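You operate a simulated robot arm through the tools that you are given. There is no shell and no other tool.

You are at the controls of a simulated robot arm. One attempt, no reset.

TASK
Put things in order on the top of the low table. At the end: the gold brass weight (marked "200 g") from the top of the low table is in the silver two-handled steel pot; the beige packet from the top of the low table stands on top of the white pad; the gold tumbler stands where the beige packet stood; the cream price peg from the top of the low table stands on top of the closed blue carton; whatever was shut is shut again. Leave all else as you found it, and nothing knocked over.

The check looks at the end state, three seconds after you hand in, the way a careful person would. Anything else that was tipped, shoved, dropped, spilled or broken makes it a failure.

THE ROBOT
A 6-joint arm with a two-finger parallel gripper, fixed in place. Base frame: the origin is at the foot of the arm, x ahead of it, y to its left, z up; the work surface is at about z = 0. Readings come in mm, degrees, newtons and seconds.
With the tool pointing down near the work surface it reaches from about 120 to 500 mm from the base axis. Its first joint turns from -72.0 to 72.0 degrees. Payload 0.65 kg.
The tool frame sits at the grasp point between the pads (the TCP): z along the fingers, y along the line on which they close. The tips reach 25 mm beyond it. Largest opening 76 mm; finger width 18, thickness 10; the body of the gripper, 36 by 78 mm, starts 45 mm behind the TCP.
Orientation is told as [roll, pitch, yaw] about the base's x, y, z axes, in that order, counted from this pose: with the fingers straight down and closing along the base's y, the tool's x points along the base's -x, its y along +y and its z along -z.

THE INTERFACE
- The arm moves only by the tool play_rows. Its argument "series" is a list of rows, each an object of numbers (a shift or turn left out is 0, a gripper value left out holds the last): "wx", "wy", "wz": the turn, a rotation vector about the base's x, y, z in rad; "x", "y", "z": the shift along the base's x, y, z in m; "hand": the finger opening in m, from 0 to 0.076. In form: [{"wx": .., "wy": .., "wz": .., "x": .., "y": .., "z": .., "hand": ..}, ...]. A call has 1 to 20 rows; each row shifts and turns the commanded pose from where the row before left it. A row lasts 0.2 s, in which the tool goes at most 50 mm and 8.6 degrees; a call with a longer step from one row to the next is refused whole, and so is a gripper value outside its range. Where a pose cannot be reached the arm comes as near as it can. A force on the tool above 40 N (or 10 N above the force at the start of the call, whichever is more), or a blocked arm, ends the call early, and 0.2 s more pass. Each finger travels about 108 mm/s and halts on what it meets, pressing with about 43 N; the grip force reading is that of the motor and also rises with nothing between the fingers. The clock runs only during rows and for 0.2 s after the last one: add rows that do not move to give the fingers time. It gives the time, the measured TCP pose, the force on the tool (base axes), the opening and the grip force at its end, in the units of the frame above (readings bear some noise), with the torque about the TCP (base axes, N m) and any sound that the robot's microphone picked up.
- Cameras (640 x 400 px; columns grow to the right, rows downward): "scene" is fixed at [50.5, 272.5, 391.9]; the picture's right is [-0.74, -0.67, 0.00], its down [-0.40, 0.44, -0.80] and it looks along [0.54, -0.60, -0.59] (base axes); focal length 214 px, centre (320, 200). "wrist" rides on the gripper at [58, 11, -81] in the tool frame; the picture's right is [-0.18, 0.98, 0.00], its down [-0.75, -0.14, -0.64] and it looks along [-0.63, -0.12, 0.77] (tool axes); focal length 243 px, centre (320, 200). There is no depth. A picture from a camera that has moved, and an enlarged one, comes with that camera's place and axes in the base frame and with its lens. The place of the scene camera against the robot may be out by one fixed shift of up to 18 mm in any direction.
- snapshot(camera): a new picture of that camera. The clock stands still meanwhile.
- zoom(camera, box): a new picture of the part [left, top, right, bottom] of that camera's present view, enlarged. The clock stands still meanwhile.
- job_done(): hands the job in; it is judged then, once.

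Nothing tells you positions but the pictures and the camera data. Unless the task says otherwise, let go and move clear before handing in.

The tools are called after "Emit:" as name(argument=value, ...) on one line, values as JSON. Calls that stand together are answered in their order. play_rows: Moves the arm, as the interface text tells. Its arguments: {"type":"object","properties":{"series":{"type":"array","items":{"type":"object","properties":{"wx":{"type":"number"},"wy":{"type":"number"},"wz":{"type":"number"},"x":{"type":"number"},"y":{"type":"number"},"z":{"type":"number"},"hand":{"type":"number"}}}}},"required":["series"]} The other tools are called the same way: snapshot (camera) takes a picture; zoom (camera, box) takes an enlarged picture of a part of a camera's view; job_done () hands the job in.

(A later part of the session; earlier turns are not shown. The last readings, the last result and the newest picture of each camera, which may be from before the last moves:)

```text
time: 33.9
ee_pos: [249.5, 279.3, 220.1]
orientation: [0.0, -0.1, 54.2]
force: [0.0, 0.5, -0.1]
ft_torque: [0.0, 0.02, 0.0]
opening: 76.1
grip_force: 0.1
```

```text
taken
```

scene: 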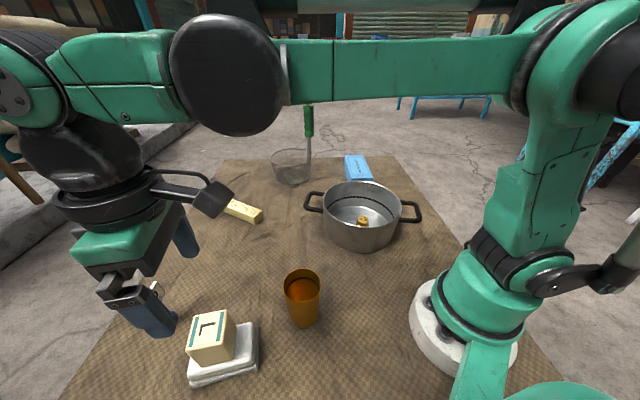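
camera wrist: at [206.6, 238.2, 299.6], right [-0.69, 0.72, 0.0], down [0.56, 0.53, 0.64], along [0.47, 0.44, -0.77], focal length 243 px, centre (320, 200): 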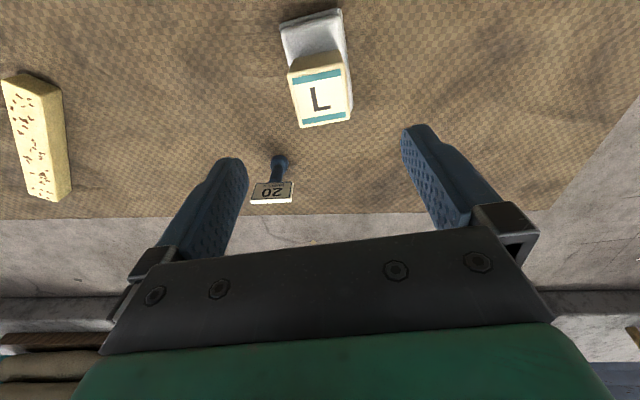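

The packet stands upright; I'll enlarge to make sure it is fully supported on the pad.

Emit:
zoom(camera="scene", box=[160, 290, 300, 400])

Emit:
zoom(camera="wrist", box=[250, 0, 390, 140])

```text
3.64 times, centred on (230, 345) of scene
camera zoom: at [50.5, 272.5, 391.9], right [-0.74, -0.67, 0.0], down [-0.4, 0.44, -0.8], along [0.54, -0.6, -0.59], focal length 780 px, centre (647, -327)
```

zoom: 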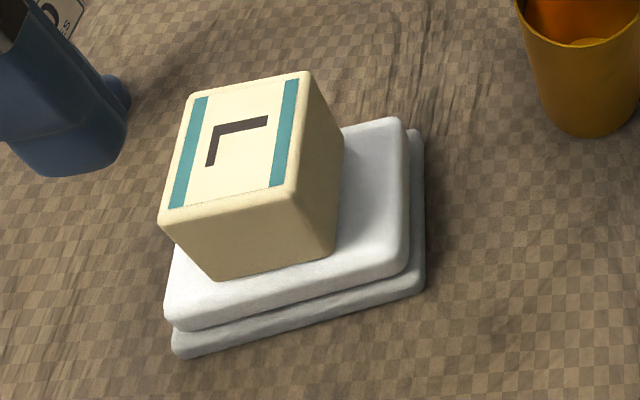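

```text
2.86 times, centred on (320, 70) of wrist
camera zoom: at [206.6, 238.2, 299.6], right [-0.69, 0.72, 0.0], down [0.56, 0.53, 0.64], along [0.47, 0.44, -0.77], focal length 693 px, centre (320, 571)
```

zoom: 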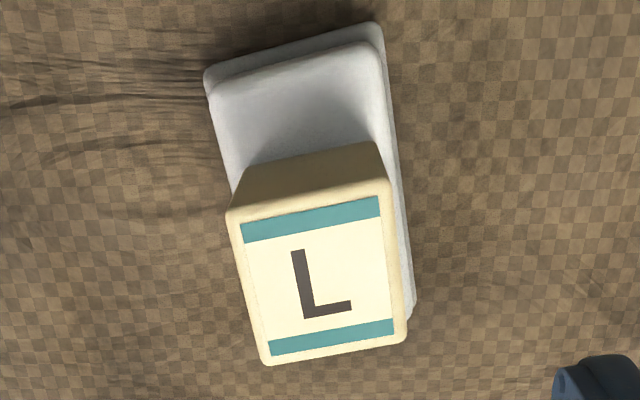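

The packet is well centred on the pad. Next I move over the tumbler, near (204, 155), to measure it before grasping.

Emit:
play_rows(series=[{"x": -0.009, "y": -0.025, "wz": -0.08}, {"x": -0.009, "y": -0.025, "wz": -0.08}, {"x": -0.009, "y": -0.025, "wz": -0.08}, {"x": -0.009, "y": -0.025, "wz": -0.08}, {"x": -0.0085, "y": -0.023, "wz": -0.074}, {}])

Emit:
snapshot(camera="wrist")

Emit:
zoom(camera="wrist", box=[240, 20, 400, 150])

```text
time: 35.3
ee_pos: [206.7, 154.0, 218.5]
orientation: [0.1, 0.0, 31.6]
force: [0.3, -0.3, -0.2]
ft_torque: [0.0, 0.02, 0.01]
opening: 75.9
grip_force: 0.0
```

```text
taken
camera wrist: at [150.0, 133.6, 299.3], right [-0.36, 0.93, 0.0], down [0.72, 0.27, 0.64], along [0.6, 0.23, -0.77], focal length 243 px, centre (320, 200)
```

wrist: 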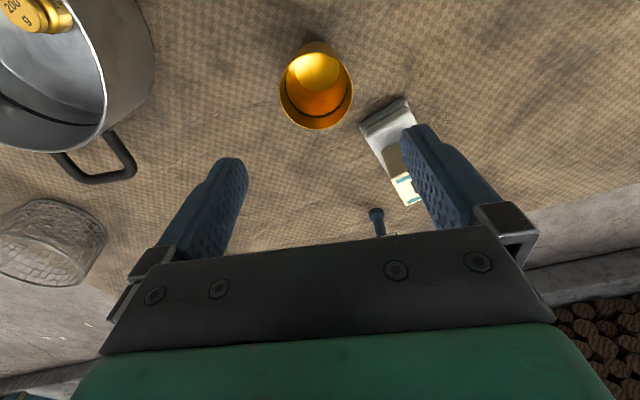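

```text
3.08 times, centred on (320, 85) of wrist
camera zoom: at [150.0, 133.6, 299.3], right [-0.36, 0.93, 0.0], down [0.72, 0.27, 0.64], along [0.6, 0.23, -0.77], focal length 746 px, centre (320, 554)
```

zoom: 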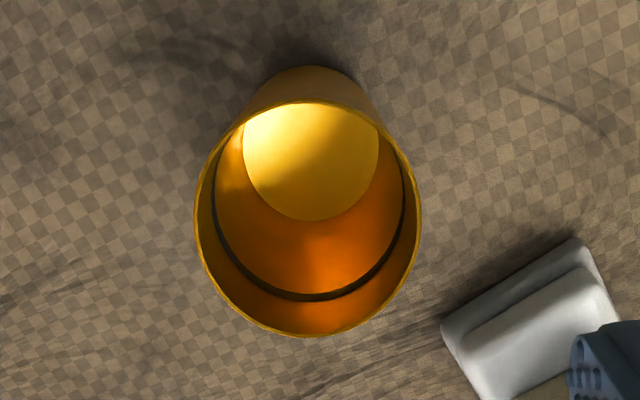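

The tumbler is about 60 mm across at the rim, 50 mm at the base and roughly 90 mm tall, with its centre about 3 mm off to one side. I correct, lower to just above the rim and check.

Emit:
play_rows(series=[{"x": 0.001, "y": -0.0028}, {"z": -0.03}, {"z": -0.03}, {"z": -0.02}, {}])

Emit:
snapshot(camera="wrist")

Emit:
zoom(camera="scene", box=[230, 200, 390, 340])

```text
time: 36.5
ee_pos: [206.8, 151.8, 139.1]
orientation: [0.0, 0.0, 31.6]
force: [-0.4, -0.8, -0.4]
ft_torque: [-0.03, 0.01, 0.0]
opening: 76.2
grip_force: 0.0
```

```text
taken
camera wrist: at [151.0, 131.5, 218.8], right [-0.36, 0.93, 0.0], down [0.72, 0.28, 0.64], along [0.6, 0.23, -0.77], focal length 243 px, centre (320, 200)
```

wrist: 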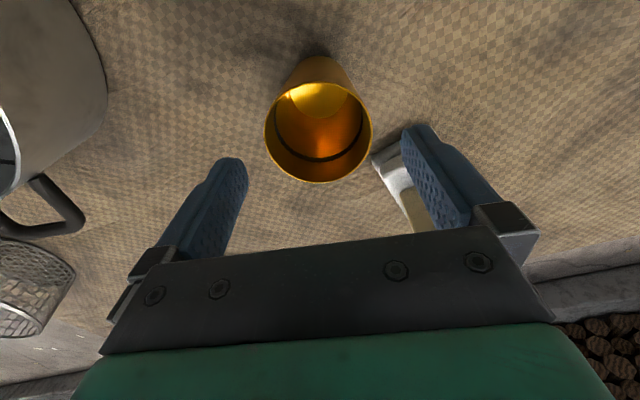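

```text
2.86 times, centred on (310, 270) of scene
camera zoom: at [50.5, 272.5, 391.9], right [-0.74, -0.67, 0.0], down [-0.4, 0.44, -0.8], along [0.54, -0.6, -0.59], focal length 613 px, centre (349, 0)
```

zoom: 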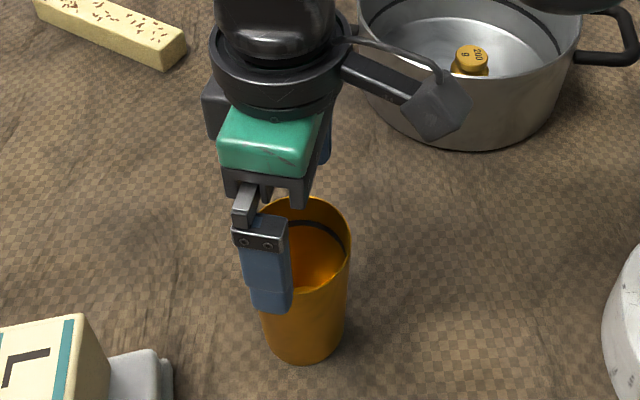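

The rim is centred between the fingers with about 8 mm clearance per side. I descend around the tumbler.

Emit:
play_rows(series=[{"y": -0.0005, "z": -0.02}, {"z": -0.025}, {"z": -0.02}, {"z": -0.012}, {"z": -0.004}, {}])

Emit:
snapshot(camera="wrist")

Emit:
zoom(camera="scene", box=[230, 230, 390, 350])

```text
time: 37.9
ee_pos: [207.4, 152.4, 57.1]
orientation: [0.0, 0.1, 31.6]
force: [0.5, 0.8, -0.7]
ft_torque: [-0.01, 0.01, 0.04]
opening: 76.0
grip_force: 0.1
```

```text
taken
camera wrist: at [150.9, 131.5, 137.8], right [-0.36, 0.93, 0.0], down [0.72, 0.27, 0.64], along [0.6, 0.23, -0.77], focal length 243 px, centre (320, 200)
```

wrist: 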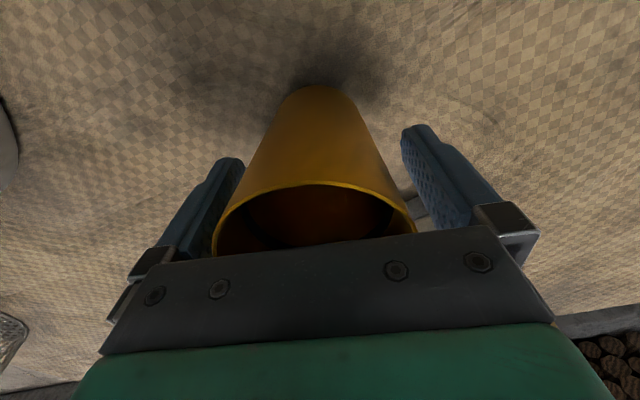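

```text
3.33 times, centred on (310, 290) of scene
camera zoom: at [50.5, 272.5, 391.9], right [-0.74, -0.67, 0.0], down [-0.4, 0.44, -0.8], along [0.54, -0.6, -0.59], focal length 715 px, centre (353, -100)
```

zoom: 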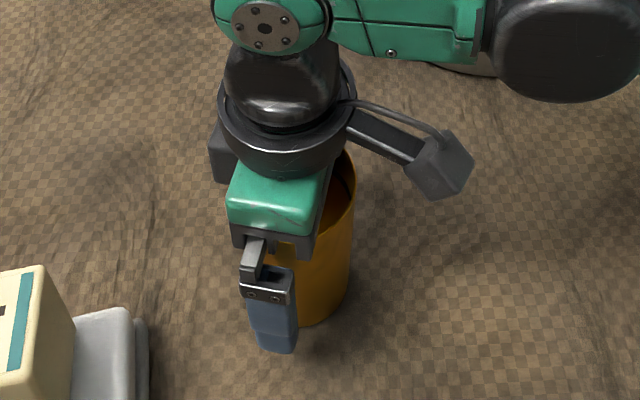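

Fingers are around the tumbler with no contact. I close gently.

Emit:
play_rows(series=[{"hand": 0.05}, {"hand": 0.05}, {"hand": 0.05}, {}])

Emit:
snapshot(camera="wrist")

```text
time: 38.9
ee_pos: [206.1, 152.2, 57.5]
orientation: [0.0, 0.0, 31.7]
force: [0.2, -0.5, -0.6]
ft_torque: [0.01, 0.0, -0.01]
opening: 57.9
grip_force: 43.1
```

```text
taken
camera wrist: at [150.9, 131.5, 137.9], right [-0.36, 0.93, 0.0], down [0.72, 0.27, 0.64], along [0.6, 0.23, -0.77], focal length 243 px, centre (320, 200)
```

wrist: 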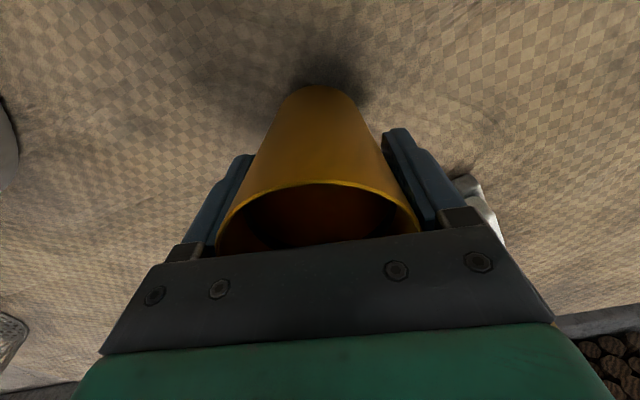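

The tumbler is gripped upright at 58 mm. I lift it high and carry it towards the packet's old place, staying clear of the pot handle.

Emit:
play_rows(series=[{"z": 0.015}, {"z": 0.03}, {"z": 0.035}, {"z": 0.035}, {"z": 0.015}, {"x": 0.018, "y": -0.01}, {"x": 0.03, "y": -0.0175, "z": -0.003}, {"x": 0.03, "y": -0.0175, "z": -0.003}, {"x": 0.03, "y": -0.0175, "z": -0.003}, {"x": 0.03, "y": -0.0175, "z": -0.003}, {"x": 0.03, "y": -0.0175, "z": -0.003}, {"x": 0.025, "y": -0.0145, "z": -0.003}, {}])

Emit:
snapshot(camera="scene")

```text
time: 41.7
ee_pos: [399.2, 39.9, 170.1]
orientation: [0.0, 0.1, 31.6]
force: [-0.9, -0.4, -1.6]
ft_torque: [-0.01, 0.02, -0.03]
opening: 57.9
grip_force: 43.2
```

```text
taken
```

scene: 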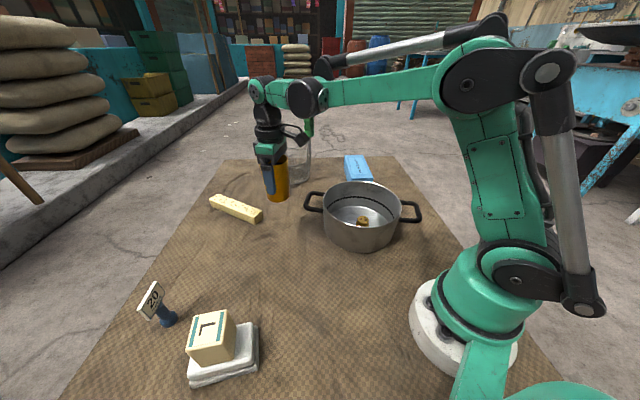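

Next leg: diagonally down to hover over the packet's old spot at (474.6, -59.6).

Emit:
play_rows(series=[{"x": 0.01, "y": -0.013, "z": -0.015}, {"x": 0.014, "y": -0.019, "z": -0.017}, {"x": 0.015, "y": -0.02, "z": -0.015}, {"x": 0.015, "y": -0.02, "z": -0.012}, {"x": 0.013, "y": -0.017, "z": -0.006}, {"x": 0.0084, "y": -0.0105, "z": 0.0}, {}])

Emit:
snapshot(camera="wrist")

Emit:
zoom(camera="scene", box=[220, 120, 360, 230])

```text
time: 43.3
ee_pos: [474.5, -59.9, 104.4]
orientation: [0.0, 0.0, 31.6]
force: [-0.5, 0.4, -0.6]
ft_torque: [0.0, -0.04, -0.03]
opening: 57.9
grip_force: 43.0
```

```text
taken
camera wrist: at [419.3, -80.5, 184.6], right [-0.36, 0.93, 0.0], down [0.72, 0.27, 0.64], along [0.6, 0.23, -0.77], focal length 243 px, centre (320, 200)
```

wrist: 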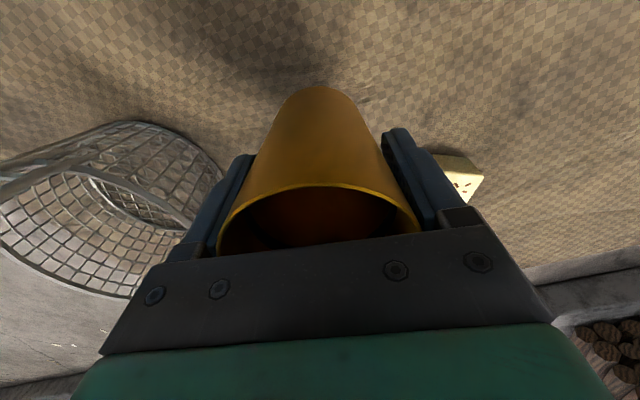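

```text
3.64 times, centred on (290, 175) of scene
camera zoom: at [50.5, 272.4, 391.9], right [-0.74, -0.67, 0.0], down [-0.4, 0.44, -0.8], along [0.54, -0.6, -0.59], focal length 780 px, centre (429, 291)
```

zoom: 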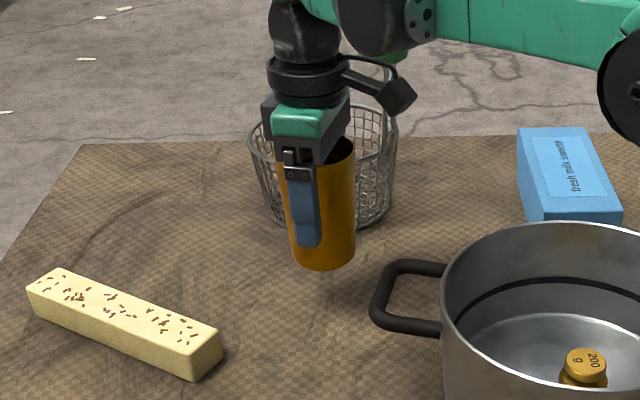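

Clear of the basket and handle. I lower the tumbler to just above the surface.

Emit:
play_rows(series=[{"z": -0.02}, {"z": -0.015}, {"z": -0.007}, {"z": -0.002}, {}])

```text
time: 44.5
ee_pos: [476.3, -58.8, 59.1]
orientation: [0.0, 0.0, 31.7]
force: [0.1, 0.2, -1.1]
ft_torque: [-0.02, -0.01, -0.01]
opening: 57.9
grip_force: 43.4
```

Emit:
play_rows(series=[{"z": -0.001}, {"z": -0.001}, {"z": -0.0007}, {}])

```text
time: 45.5
ee_pos: [475.1, -59.1, 58.2]
orientation: [-0.1, 0.0, 31.6]
force: [-0.2, -0.4, -1.2]
ft_torque: [0.03, 0.0, 0.04]
opening: 57.4
grip_force: 43.0
```

The tumbler has not quite touched yet, so I creep lower.

Emit:
play_rows(series=[{"z": -0.0008}, {"z": -0.0008}, {}])

```text
time: 46.3
ee_pos: [475.3, -58.3, 56.3]
orientation: [-0.1, 0.1, 31.7]
force: [1.1, -2.8, 26.3]
ft_torque: [0.34, 0.23, 0.06]
opening: 57.9
grip_force: 43.6
```

Contact with the surface. I ease off, open the fingers and look.

Emit:
play_rows(series=[{"z": 0.0006}, {}, {"hand": 0.074}, {"hand": 0.074}, {}])

Emit:
snapshot(camera="wrist")

Emit:
zoom(camera="scene", box=[220, 120, 360, 230])

```text
time: 47.5
ee_pos: [476.8, -59.6, 57.1]
orientation: [0.0, 0.0, 31.6]
force: [0.0, 0.7, -0.4]
ft_torque: [-0.03, 0.0, 0.02]
opening: 74.1
grip_force: 0.0
```

```text
taken
camera wrist: at [419.4, -80.0, 137.2], right [-0.36, 0.93, 0.0], down [0.72, 0.27, 0.64], along [0.6, 0.23, -0.77], focal length 243 px, centre (320, 200)
```

wrist: 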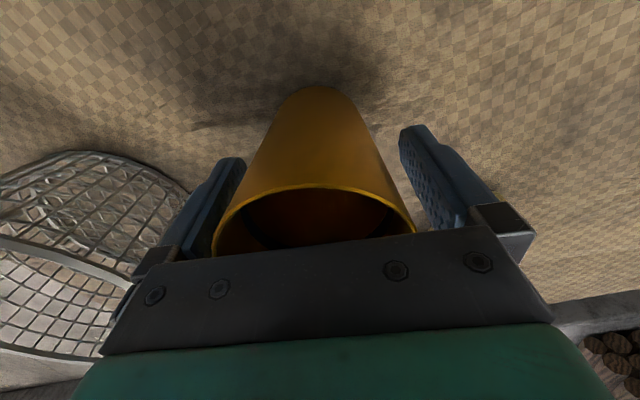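

```text
3.64 times, centred on (290, 175) of scene
camera zoom: at [50.5, 272.5, 391.9], right [-0.74, -0.67, 0.0], down [-0.4, 0.44, -0.8], along [0.54, -0.6, -0.59], focal length 780 px, centre (429, 291)
```

zoom: 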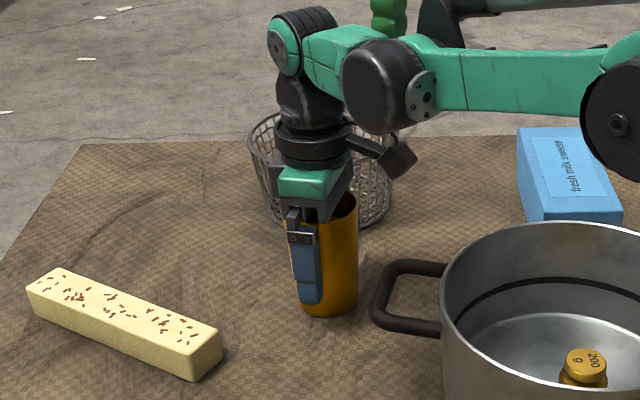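

The tumbler stands free where the packet was. I open fully and rise straight up, staying inside the reach.

Emit:
play_rows(series=[{"hand": 0.076}, {"z": 0.01}, {"z": 0.02}, {"z": 0.025}, {"z": 0.02}, {}])

Emit:
snapshot(camera="wrist")

Emit:
zoom(camera="scene", box=[220, 120, 360, 230])

```text
time: 48.9
ee_pos: [476.0, -61.0, 132.2]
orientation: [-0.1, 0.1, 31.6]
force: [0.6, -0.6, 0.0]
ft_torque: [0.0, -0.05, 0.01]
opening: 76.0
grip_force: 0.2
```

```text
taken
camera wrist: at [419.3, -80.5, 212.7], right [-0.36, 0.93, 0.0], down [0.72, 0.27, 0.64], along [0.6, 0.23, -0.77], focal length 243 px, centre (320, 200)
```

wrist: 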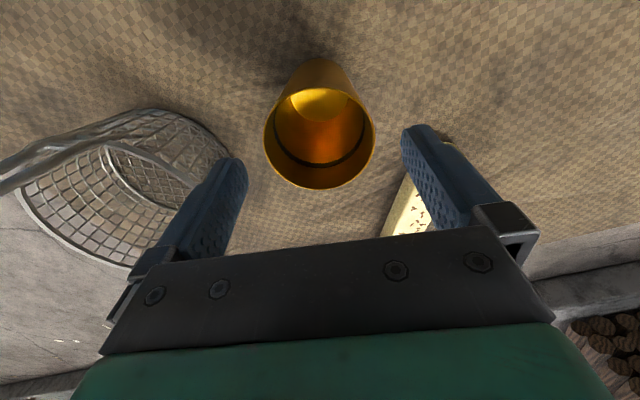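

```text
3.64 times, centred on (290, 175) of scene
camera zoom: at [50.5, 272.5, 391.9], right [-0.74, -0.67, 0.0], down [-0.4, 0.44, -0.8], along [0.54, -0.6, -0.59], focal length 780 px, centre (429, 291)
```

zoom: 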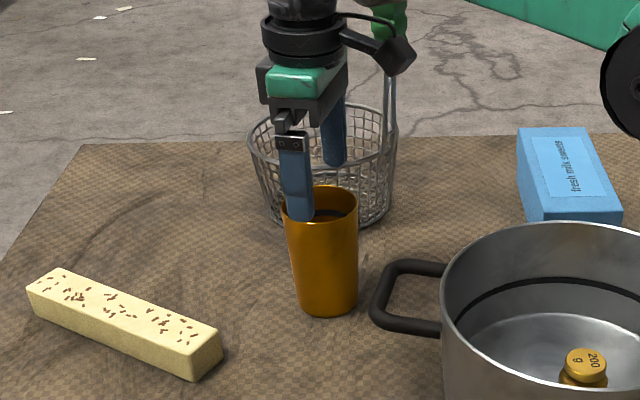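

The tumbler stands upright in the packet's old place. Now I pull back and swing over to look closely at the price peg near (371, 317).

Emit:
play_rows(series=[{"x": -0.012, "y": 0.016, "z": 0.004}, {"x": -0.02, "y": 0.026, "z": 0.01}, {"x": -0.022, "y": 0.029, "z": 0.013}, {"x": -0.022, "y": 0.03, "z": 0.015}, {"x": -0.01, "y": 0.033, "z": 0.01, "wz": 0.02}, {"x": -0.01, "y": 0.033, "z": 0.005, "wz": 0.025}, {"x": -0.01, "y": 0.033, "wz": 0.025}, {"x": -0.01, "y": 0.033, "wz": 0.025}, {"x": -0.01, "y": 0.033, "wz": 0.025}, {"x": -0.01, "y": 0.033, "wz": 0.02}, {"x": -0.01, "y": 0.03}, {}])

Emit:
snapshot(camera="wrist")

Emit:
snapshot(camera="scene")

```text
time: 51.5
ee_pos: [330.1, 270.2, 188.8]
orientation: [-0.1, 0.0, 39.6]
force: [1.0, -0.4, 0.0]
ft_torque: [-0.01, 0.03, 0.02]
opening: 76.0
grip_force: 0.1
```

```text
taken
camera wrist: at [277.6, 241.5, 269.2], right [-0.49, 0.87, 0.0], down [0.67, 0.37, 0.64], along [0.56, 0.31, -0.77], focal length 243 px, centre (320, 200)
```

wrist: 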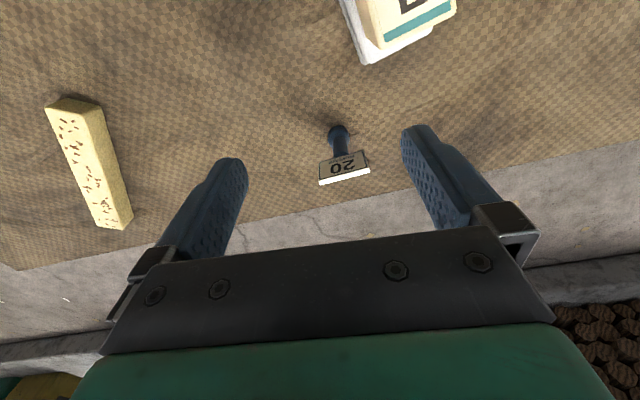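

```text
taken
```

scene: 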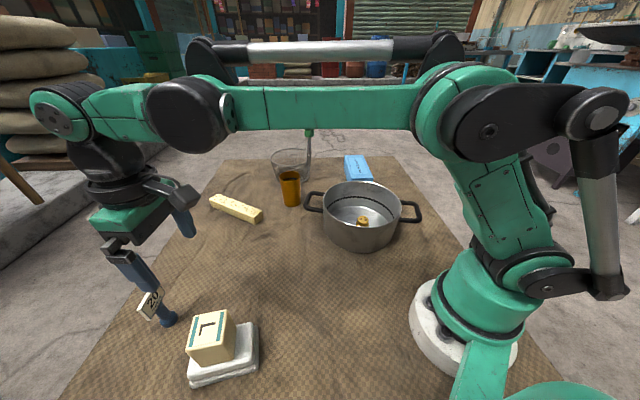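

Emit:
zoom(camera="wrist", box=[290, 100, 400, 200])

Emit:
zoom(camera="scene", box=[110, 260, 210, 350])

Emit:
zoom(camera="scene", box=[260, 140, 420, 240])

```text
4.00 times, centred on (345, 150) of wrist
camera zoom: at [277.6, 241.5, 269.2], right [-0.49, 0.87, 0.0], down [0.67, 0.37, 0.64], along [0.56, 0.31, -0.77], focal length 970 px, centre (220, 400)
```

zoom: 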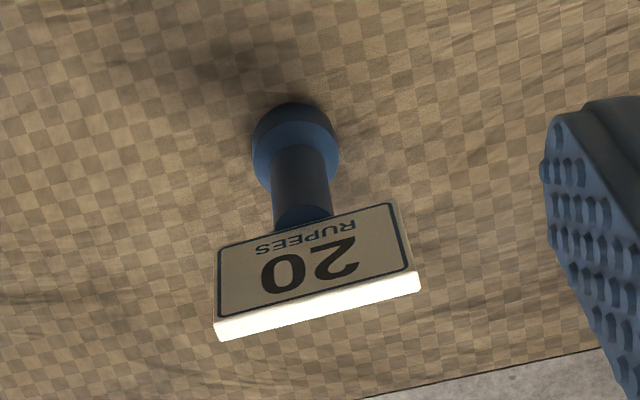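

```text
4.44 times, centred on (160, 305) of scene
camera zoom: at [50.5, 272.5, 391.9], right [-0.74, -0.67, 0.0], down [-0.4, 0.44, -0.8], along [0.54, -0.6, -0.59], focal length 953 px, centre (1031, -267)
```

zoom: 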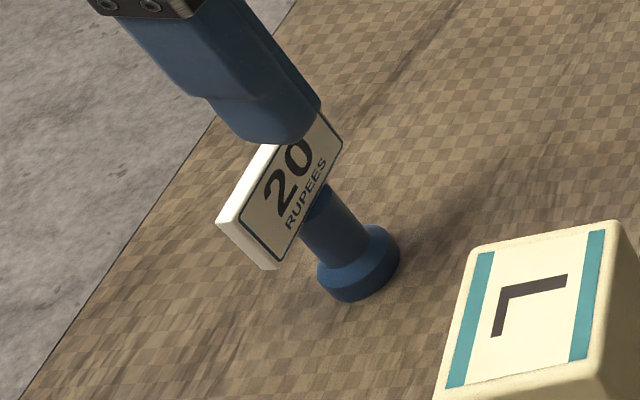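

```text
4.00 times, centred on (340, 190) of scene
camera zoom: at [50.5, 272.5, 391.9], right [-0.74, -0.67, 0.0], down [-0.4, 0.44, -0.8], along [0.54, -0.6, -0.59], focal length 858 px, centre (240, 240)
```

zoom: 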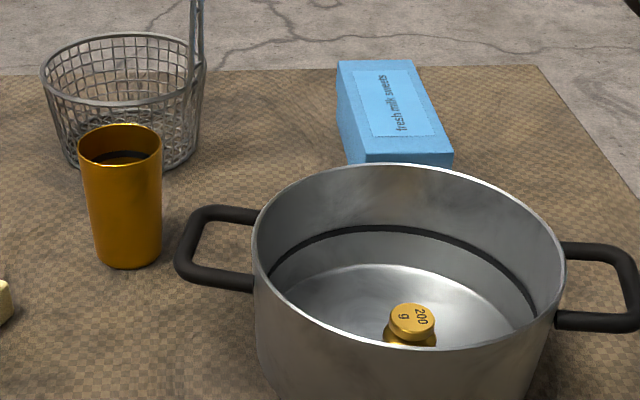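

The peg stands near (375, 320): round blue foot, stem, and a plate about 45 mm wide with its face normal at about 45°. I lower a bit for a more oblique look to get its heights right.

Emit:
play_rows(series=[{"z": -0.03}, {"z": -0.025}, {}])

Emit:
zoom(camera="wrist", box=[270, 80, 410, 220])

Emit:
snapshot(camera="scene")

```text
time: 52.3
ee_pos: [330.5, 270.6, 134.3]
orientation: [0.0, 0.0, 39.7]
force: [1.2, 0.7, -0.1]
ft_torque: [0.02, 0.01, -0.04]
opening: 75.9
grip_force: 0.1
```

```text
2.86 times, centred on (340, 150) of wrist
camera zoom: at [277.4, 241.6, 213.8], right [-0.49, 0.87, 0.0], down [0.67, 0.37, 0.64], along [0.56, 0.31, -0.77], focal length 693 px, centre (263, 343)
```

zoom: 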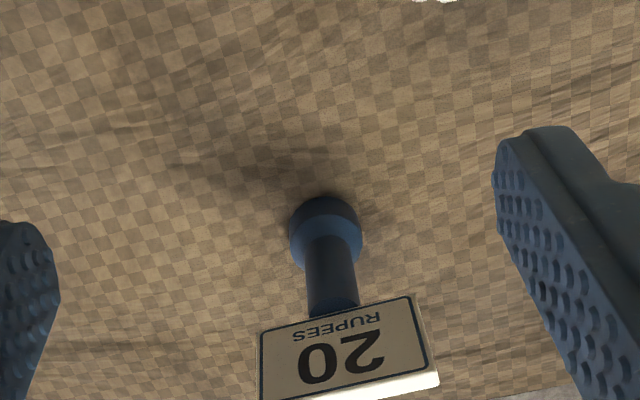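

```text
taken
```

scene: 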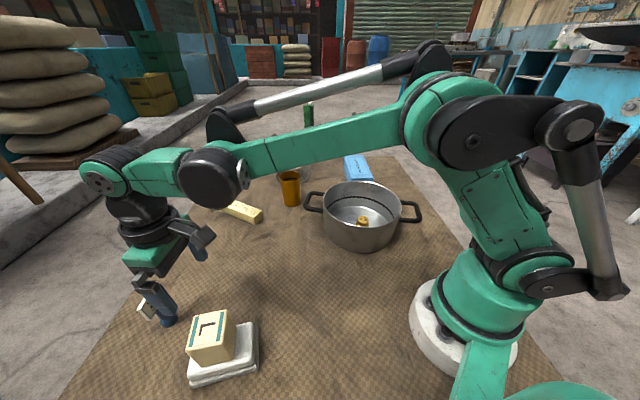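

The peg measures: foot about 26 mm wide, plate about 45×35×6 mm spanning z≈50–85, axis near (378, 322). Because that is at the reach limit, I'll straddle the plate from the inner side; first I align 30 mm short of it.

Emit:
play_rows(series=[{"x": 0.0134, "y": 0.015, "wz": 0.06}, {"x": 0.0134, "y": 0.0149, "wz": 0.059}, {}])

Emit:
snapshot(camera="wrist")

Emit:
zoom(camera="wrist", box=[250, 60, 410, 220])

```text
time: 53.1
ee_pos: [356.1, 299.8, 133.6]
orientation: [0.1, 0.0, 46.5]
force: [0.5, -0.2, -0.3]
ft_torque: [-0.02, -0.03, 0.03]
opening: 76.0
grip_force: 0.0
```

```text
taken
camera wrist: at [307.6, 265.3, 214.3], right [-0.59, 0.81, 0.0], down [0.62, 0.45, 0.64], along [0.52, 0.38, -0.77], focal length 243 px, centre (320, 200)
```

wrist: 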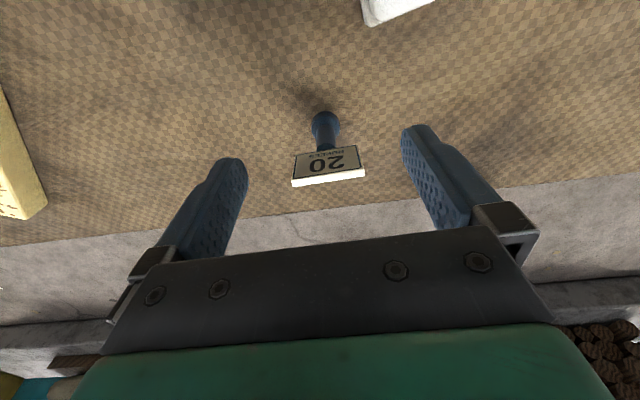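

```text
2.50 times, centred on (330, 140) of wrist
camera zoom: at [307.6, 265.3, 214.3], right [-0.59, 0.81, 0.0], down [0.62, 0.45, 0.64], along [0.52, 0.38, -0.77], focal length 606 px, centre (295, 350)
```

zoom: 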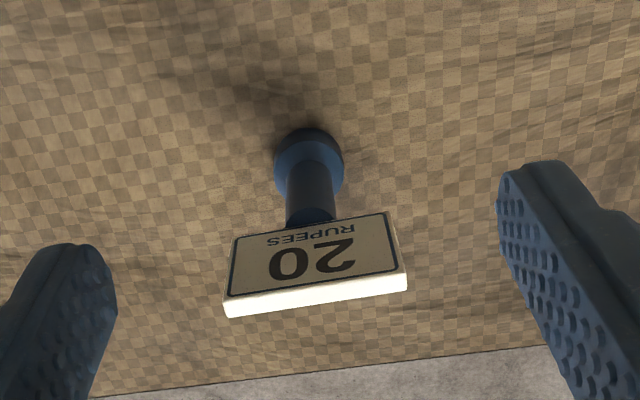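

The gripper is lined up with the plate: its centre is 29 mm ahead, within 1 mm sideways. I descend here, clear of the pad, and then advance with the plate between the fingers.

Emit:
play_rows(series=[{"z": -0.025}, {"z": -0.025}, {"z": -0.016}, {"z": -0.0076}, {}])

Emit:
snapshot(camera="wrist")

Emit:
zoom(camera="scene", box=[100, 240, 280, 370])

```text
time: 54.3
ee_pos: [356.6, 299.7, 59.4]
orientation: [-0.1, 0.0, 46.5]
force: [-0.3, -0.1, 0.7]
ft_torque: [0.0, 0.02, -0.02]
opening: 76.2
grip_force: 0.1
```

```text
taken
camera wrist: at [307.7, 265.1, 140.6], right [-0.59, 0.81, 0.0], down [0.62, 0.45, 0.64], along [0.52, 0.38, -0.77], focal length 243 px, centre (320, 200)
```

wrist: 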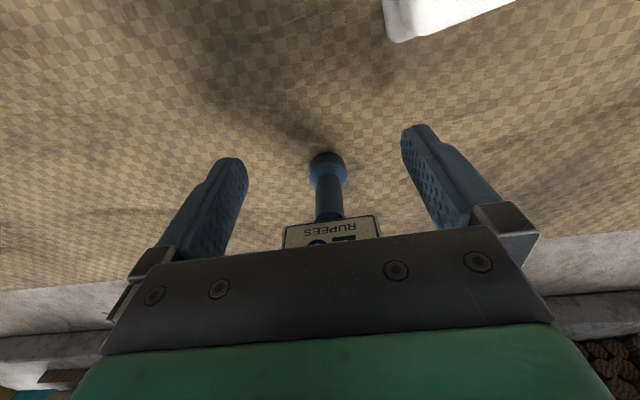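

```text
3.08 times, centred on (190, 305) of scene
camera zoom: at [50.5, 272.5, 391.9], right [-0.74, -0.67, 0.0], down [-0.4, 0.44, -0.8], along [0.54, -0.6, -0.59], focal length 660 px, centre (720, -123)
```

zoom: 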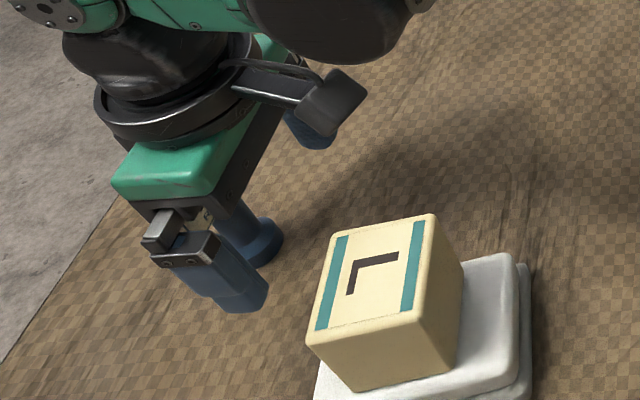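

Clear all round. I advance 28 mm horizontally so the plate sits between the pads.

Emit:
play_rows(series=[{"x": 0.005, "y": 0.0052}, {"x": 0.0055, "y": 0.0058}, {"x": 0.0055, "y": 0.0058}, {"x": 0.0035, "y": 0.0037}, {}])

Emit:
snapshot(camera="wrist")

Emit:
zoom(camera="scene", box=[100, 240, 280, 370])

```text
time: 55.5
ee_pos: [377.1, 320.2, 60.3]
orientation: [0.0, 0.0, 46.5]
force: [-0.2, -1.1, 0.2]
ft_torque: [-0.01, -0.01, 0.03]
opening: 76.2
grip_force: 0.1
```

```text
taken
camera wrist: at [327.6, 285.9, 141.1], right [-0.59, 0.81, 0.0], down [0.62, 0.45, 0.64], along [0.52, 0.38, -0.77], focal length 243 px, centre (320, 200)
```

wrist: 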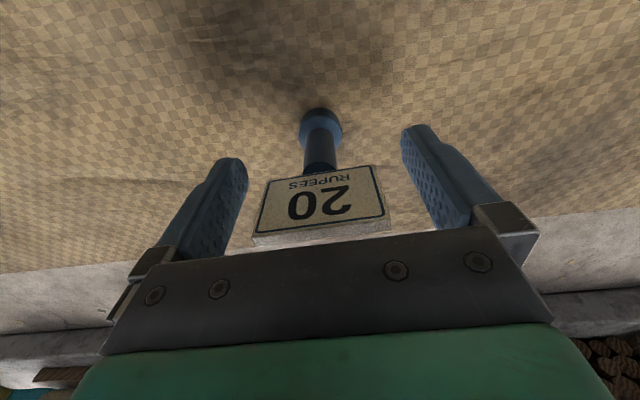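

```text
3.08 times, centred on (190, 305) of scene
camera zoom: at [50.5, 272.5, 391.9], right [-0.74, -0.67, 0.0], down [-0.4, 0.44, -0.8], along [0.54, -0.6, -0.59], focal length 660 px, centre (720, -123)
```

zoom: 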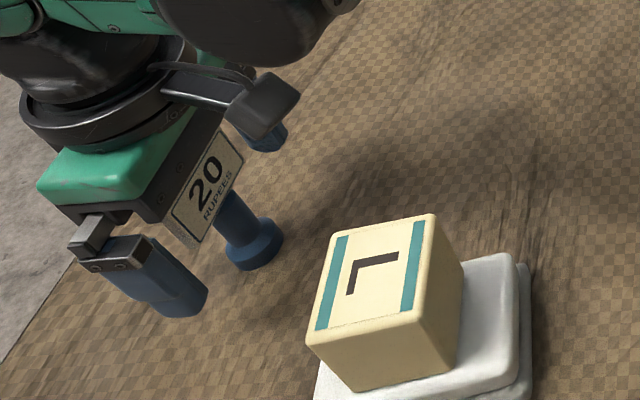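

The plate is straddled and centred. I close on its edges.

Emit:
play_rows(series=[{"x": 0.0007, "y": 0.0007, "hand": 0.06}, {"hand": 0.05}, {"hand": 0.04}, {"hand": 0.036}, {}])

Emit:
snapshot(camera="wrist")

```text
time: 56.7
ee_pos: [377.1, 320.3, 61.7]
orientation: [0.0, 0.0, 46.5]
force: [-0.3, -0.2, 3.2]
ft_torque: [0.0, 0.02, 0.0]
opening: 47.3
grip_force: 42.8
```

```text
taken
camera wrist: at [328.1, 286.3, 141.2], right [-0.59, 0.81, 0.0], down [0.62, 0.45, 0.64], along [0.52, 0.38, -0.77], focal length 243 px, centre (320, 200)
```

wrist: 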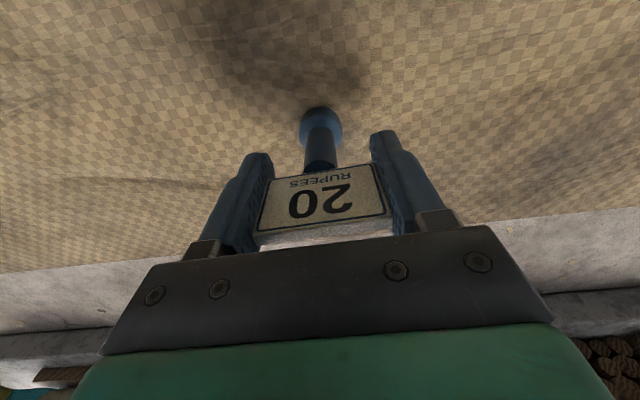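

Gripped on the plate's edges at 47 mm. I lift a little, then swing it away along -y while rising, clear of the packet.

Emit:
play_rows(series=[{"z": 0.006}, {"z": 0.01}, {"x": -0.001, "y": -0.014, "z": 0.012}, {"x": -0.001, "y": -0.018, "z": 0.014}, {"x": -0.001, "y": -0.02, "z": 0.014}, {"x": -0.002, "y": -0.02, "z": 0.014}, {}])

Emit:
snapshot(camera="wrist")

Emit:
snapshot(camera="scene")

```text
time: 58.3
ee_pos: [371.8, 249.0, 131.9]
orientation: [0.0, 0.0, 46.5]
force: [0.9, -0.4, 0.2]
ft_torque: [-0.01, -0.01, 0.01]
opening: 47.4
grip_force: 42.9
```

```text
taken
camera wrist: at [322.6, 214.6, 211.5], right [-0.59, 0.81, 0.0], down [0.62, 0.45, 0.64], along [0.52, 0.38, -0.77], focal length 243 px, centre (320, 200)
```

wrist: 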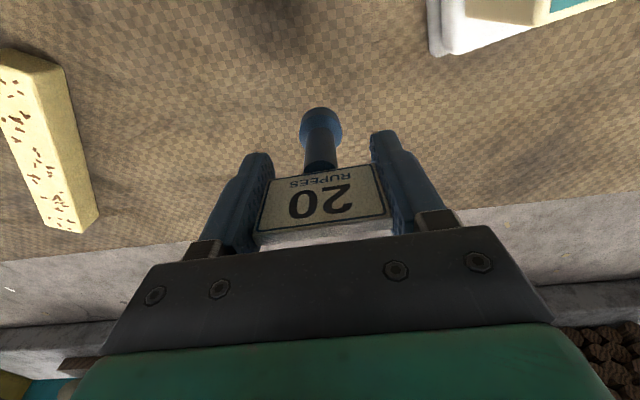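

```text
taken
```

scene: 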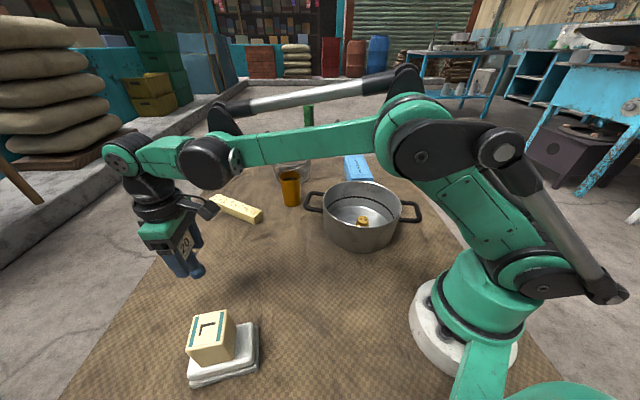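

The peg is held steady and upright. I carry it across, turning the gripper towards the carton side.

Emit:
play_rows(series=[{"x": -0.002, "y": -0.02, "z": 0.012, "wz": -0.06}, {"x": -0.003, "y": -0.03, "z": 0.015, "wz": -0.09}, {"x": -0.003, "y": -0.033, "z": 0.017, "wz": -0.09}, {"x": -0.003, "y": -0.036, "z": 0.016, "wz": -0.09}, {"x": -0.003, "y": -0.036, "z": 0.008, "wz": -0.09}, {"x": -0.003, "y": -0.036, "wz": -0.09}, {"x": -0.002, "y": -0.036, "wz": -0.09}, {"x": -0.002, "y": -0.036, "wz": -0.09}, {"x": -0.001, "y": -0.036, "wz": -0.09}, {"y": -0.036, "wz": -0.03}, {"y": -0.033}, {"y": -0.03}, {"y": -0.022}, {"y": -0.01}, {}])

Emit:
snapshot(camera="wrist")

Emit:
snapshot(camera="scene")

```text
time: 61.5
ee_pos: [349.4, -181.9, 198.0]
orientation: [0.0, -0.1, 0.0]
force: [0.3, -0.1, -0.3]
ft_torque: [0.04, 0.01, 0.0]
opening: 47.3
grip_force: 43.3
```

```text
taken
camera wrist: at [290.6, -170.3, 278.4], right [0.18, 0.98, 0.0], down [0.75, -0.14, 0.64], along [0.63, -0.12, -0.77], focal length 243 px, centre (320, 200)
```

wrist: 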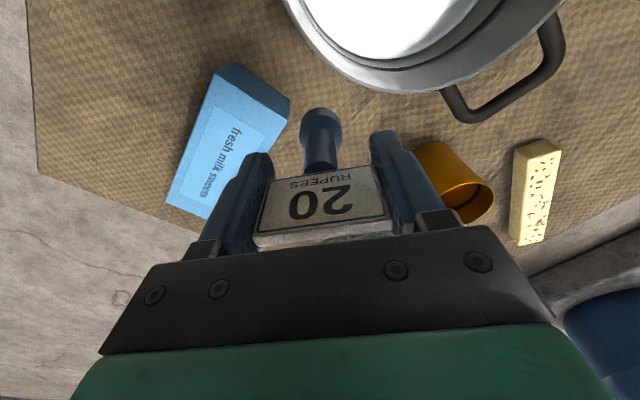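

```text
taken
```

scene: 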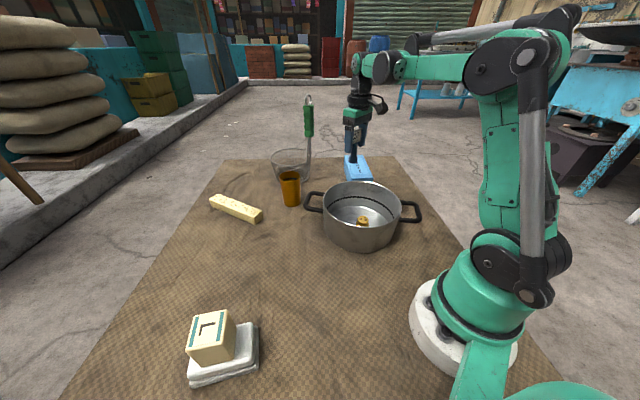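

The carton is now in clear view. I enlarge it to fix its position accurately.

Emit:
zoom(camera="wrist", box=[140, 50, 340, 230])

Emit:
zoom(camera="scene", box=[310, 120, 410, 200])

```text
2.22 times, centred on (240, 140) of wrist
camera zoom: at [290.6, -170.3, 278.4], right [0.18, 0.98, 0.0], down [0.75, -0.14, 0.64], along [0.63, -0.12, -0.77], focal length 539 px, centre (498, 333)
```

zoom: 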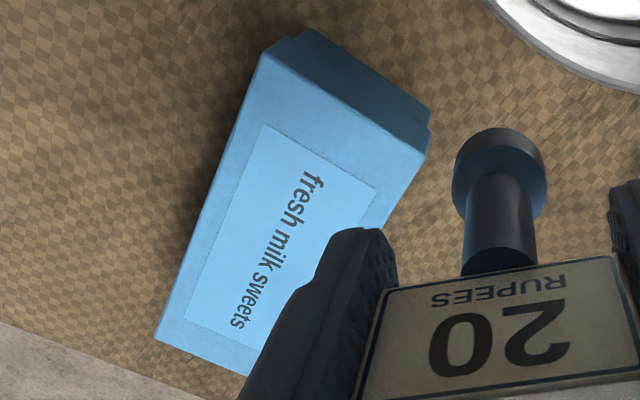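

```text
5.00 times, centred on (360, 160) of scene
camera zoom: at [50.5, 272.4, 391.9], right [-0.74, -0.67, 0.0], down [-0.4, 0.44, -0.8], along [0.54, -0.6, -0.59], focal length 1072 px, centre (120, 400)
```

zoom: 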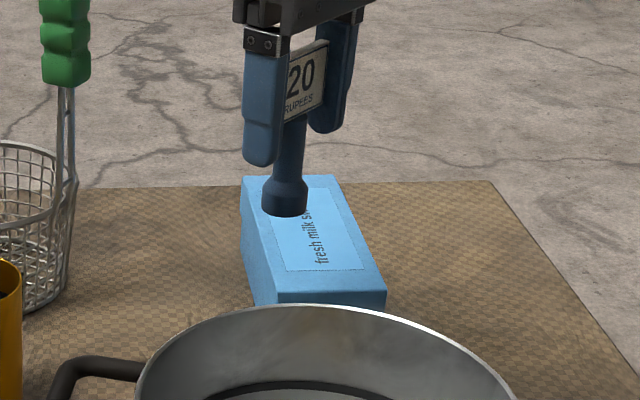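

The carton is about 172×72×53 mm with its long axis at -45°. The reachable placing spot on its centreline is about (384, -277), so I move the peg above that point.

Emit:
play_rows(series=[{"x": 0.005, "y": -0.015, "z": -0.006}, {"x": 0.0083, "y": -0.0235, "z": -0.013}, {"x": 0.0083, "y": -0.0235, "z": -0.013}, {"x": 0.0076, "y": -0.0215, "z": -0.01}, {"x": 0.004, "y": -0.0115, "z": -0.006}, {}])

Emit:
snapshot(camera="wrist")

Emit:
zoom(camera="wrist", box=[200, 20, 440, 200])

Emit:
zoom(camera="scene", box=[310, 120, 410, 200])

```text
time: 62.9
ee_pos: [383.8, -275.0, 150.5]
orientation: [0.0, -0.1, 0.0]
force: [-0.6, -0.5, -0.4]
ft_torque: [-0.03, -0.04, 0.01]
opening: 47.3
grip_force: 43.8
```

```text
taken
camera wrist: at [323.7, -264.8, 230.8], right [0.18, 0.98, 0.0], down [0.75, -0.14, 0.64], along [0.63, -0.12, -0.77], focal length 243 px, centre (320, 200)
```

wrist: 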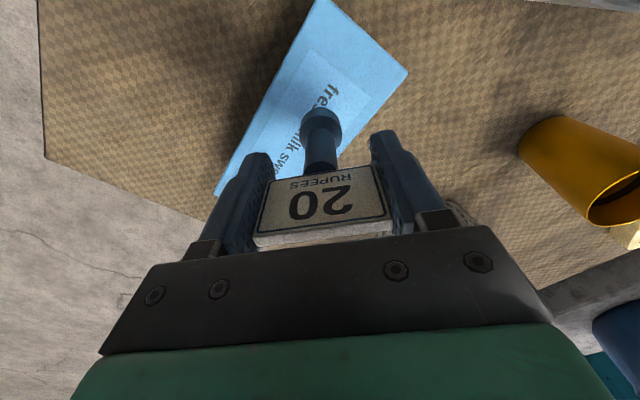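

```text
2.22 times, centred on (320, 110) of wrist
camera zoom: at [323.7, -264.8, 230.8], right [0.18, 0.98, 0.0], down [0.75, -0.14, 0.64], along [0.63, -0.12, -0.77], focal length 539 px, centre (320, 400)
```

zoom: 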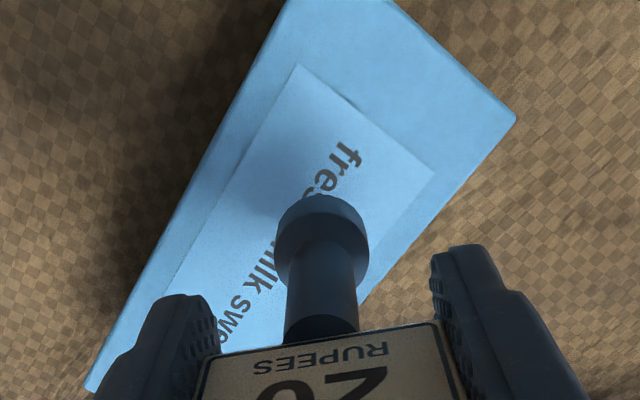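

```text
5.00 times, centred on (360, 160) of scene
camera zoom: at [50.5, 272.4, 391.9], right [-0.74, -0.67, 0.0], down [-0.4, 0.44, -0.8], along [0.54, -0.6, -0.59], focal length 1072 px, centre (120, 400)
```

zoom: 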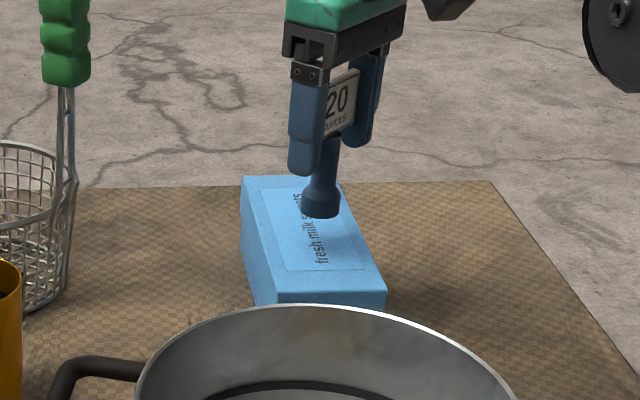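

The peg's foot is over the carton's centreline, about 51 mm from the near edge. I lower it towards the carton top.

Emit:
play_rows(series=[{"z": -0.012}, {"z": -0.009}, {"z": -0.004}, {}])

Emit:
zoom(camera="scene", box=[310, 120, 410, 200])

```text
time: 63.9
ee_pos: [383.2, -276.0, 125.6]
orientation: [0.1, 0.1, 0.0]
force: [-0.1, 0.2, -0.3]
ft_torque: [0.04, -0.03, -0.01]
opening: 47.2
grip_force: 42.6
```

```text
5.00 times, centred on (360, 160) of scene
camera zoom: at [50.5, 272.5, 391.9], right [-0.74, -0.67, 0.0], down [-0.4, 0.44, -0.8], along [0.54, -0.6, -0.59], focal length 1072 px, centre (120, 400)
```

zoom: 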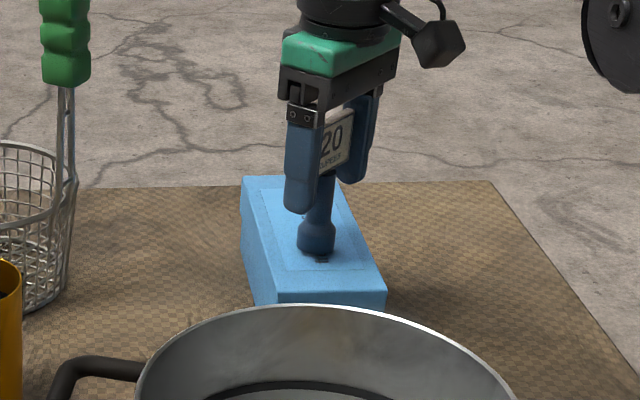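

The foot is now a few millimetres above the carton. I creep down.

Emit:
play_rows(series=[{"z": -0.0012}, {"z": -0.0012}, {"z": -0.0012}, {}])

```text
time: 64.9
ee_pos: [382.2, -275.4, 122.0]
orientation: [0.0, -0.1, 0.0]
force: [-0.7, -0.2, 1.0]
ft_torque: [-0.05, 0.03, -0.07]
opening: 47.2
grip_force: 42.9
```

Emit:
play_rows(series=[{"z": -0.0012}, {"z": -0.0012}, {"z": -0.001}, {}])

```text
time: 65.5
ee_pos: [382.5, -275.8, 121.9]
orientation: [-0.1, 0.0, 0.0]
force: [0.1, 0.1, 18.2]
ft_torque: [-0.04, -0.05, 0.0]
opening: 47.4
grip_force: 42.8
stopped in row 2: the force on the tool passed its limit at 44 N (the readings are from after the stop); the commanded pose is now the measured one
```

Contact with the carton top. I ease off a touch and check the force before releasing.

Emit:
play_rows(series=[{"z": 0.0005}, {}])

Emit:
zoom(camera="scene", box=[310, 120, 410, 200])

Emit:
zoom(camera="wrist", box=[200, 40, 440, 240])

```text
time: 66.1
ee_pos: [381.4, -276.6, 121.8]
orientation: [0.0, -0.1, -0.1]
force: [-1.0, -0.3, 13.8]
ft_torque: [-0.02, 0.02, 0.01]
opening: 47.5
grip_force: 42.4
```

```text
5.00 times, centred on (360, 160) of scene
camera zoom: at [50.4, 272.5, 391.9], right [-0.74, -0.67, 0.0], down [-0.4, 0.44, -0.8], along [0.54, -0.6, -0.59], focal length 1072 px, centre (120, 400)
```

zoom: 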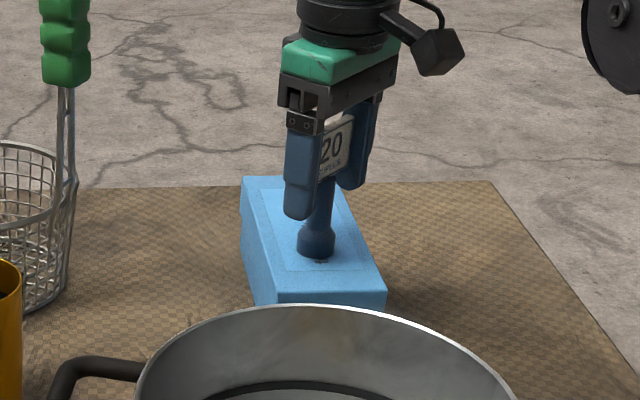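

```text
2.00 times, centred on (320, 140) of wrist
camera zoom: at [323.6, -264.6, 201.7], right [0.18, 0.98, 0.0], down [0.75, -0.14, 0.64], along [0.63, -0.12, -0.77], focal length 485 px, centre (320, 320)
```

zoom: 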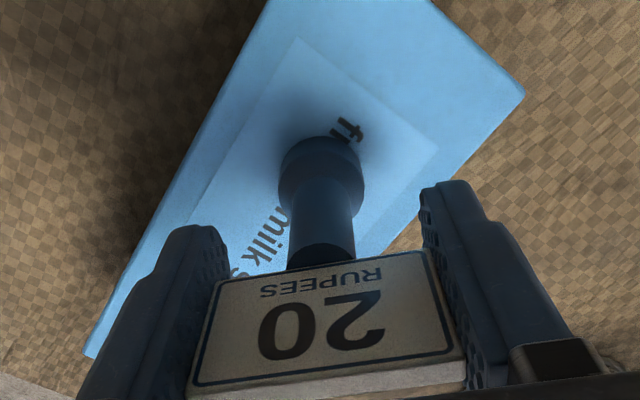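

Still lightly pressing at about 14 N, so I ease another half millimetre and then open the fingers slowly.

Emit:
play_rows(series=[{"z": 0.0005}, {}])

```text
time: 66.7
ee_pos: [382.6, -275.7, 121.6]
orientation: [0.0, 0.0, 0.0]
force: [0.3, -1.1, 1.9]
ft_torque: [-0.01, 0.0, -0.01]
opening: 47.3
grip_force: 43.1
```

Emit:
play_rows(series=[{"hand": 0.052}, {"hand": 0.06}, {"hand": 0.07}, {"hand": 0.076}, {}])

Emit:
zoom(camera="scene", box=[310, 120, 410, 200])

Emit:
snapshot(camera="wrist")

```text
time: 67.9
ee_pos: [382.4, -275.9, 121.5]
orientation: [0.0, 0.1, 0.0]
force: [0.9, -0.1, -1.0]
ft_torque: [0.0, -0.05, 0.0]
opening: 76.1
grip_force: 0.1
```

```text
5.00 times, centred on (360, 160) of scene
camera zoom: at [50.5, 272.5, 391.9], right [-0.74, -0.67, 0.0], down [-0.4, 0.44, -0.8], along [0.54, -0.6, -0.59], focal length 1072 px, centre (120, 400)
```

zoom: 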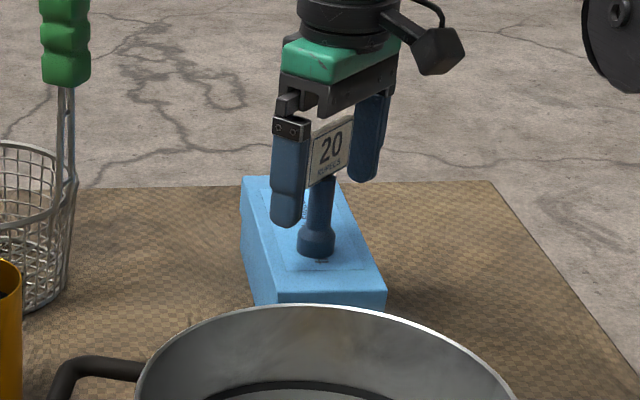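

```text
taken
camera wrist: at [323.5, -264.7, 202.0], right [0.18, 0.98, 0.0], down [0.75, -0.14, 0.64], along [0.63, -0.12, -0.77], focal length 243 px, centre (320, 200)
```

wrist: 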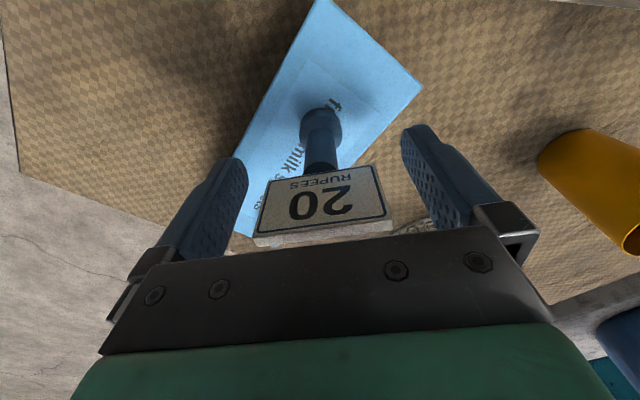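

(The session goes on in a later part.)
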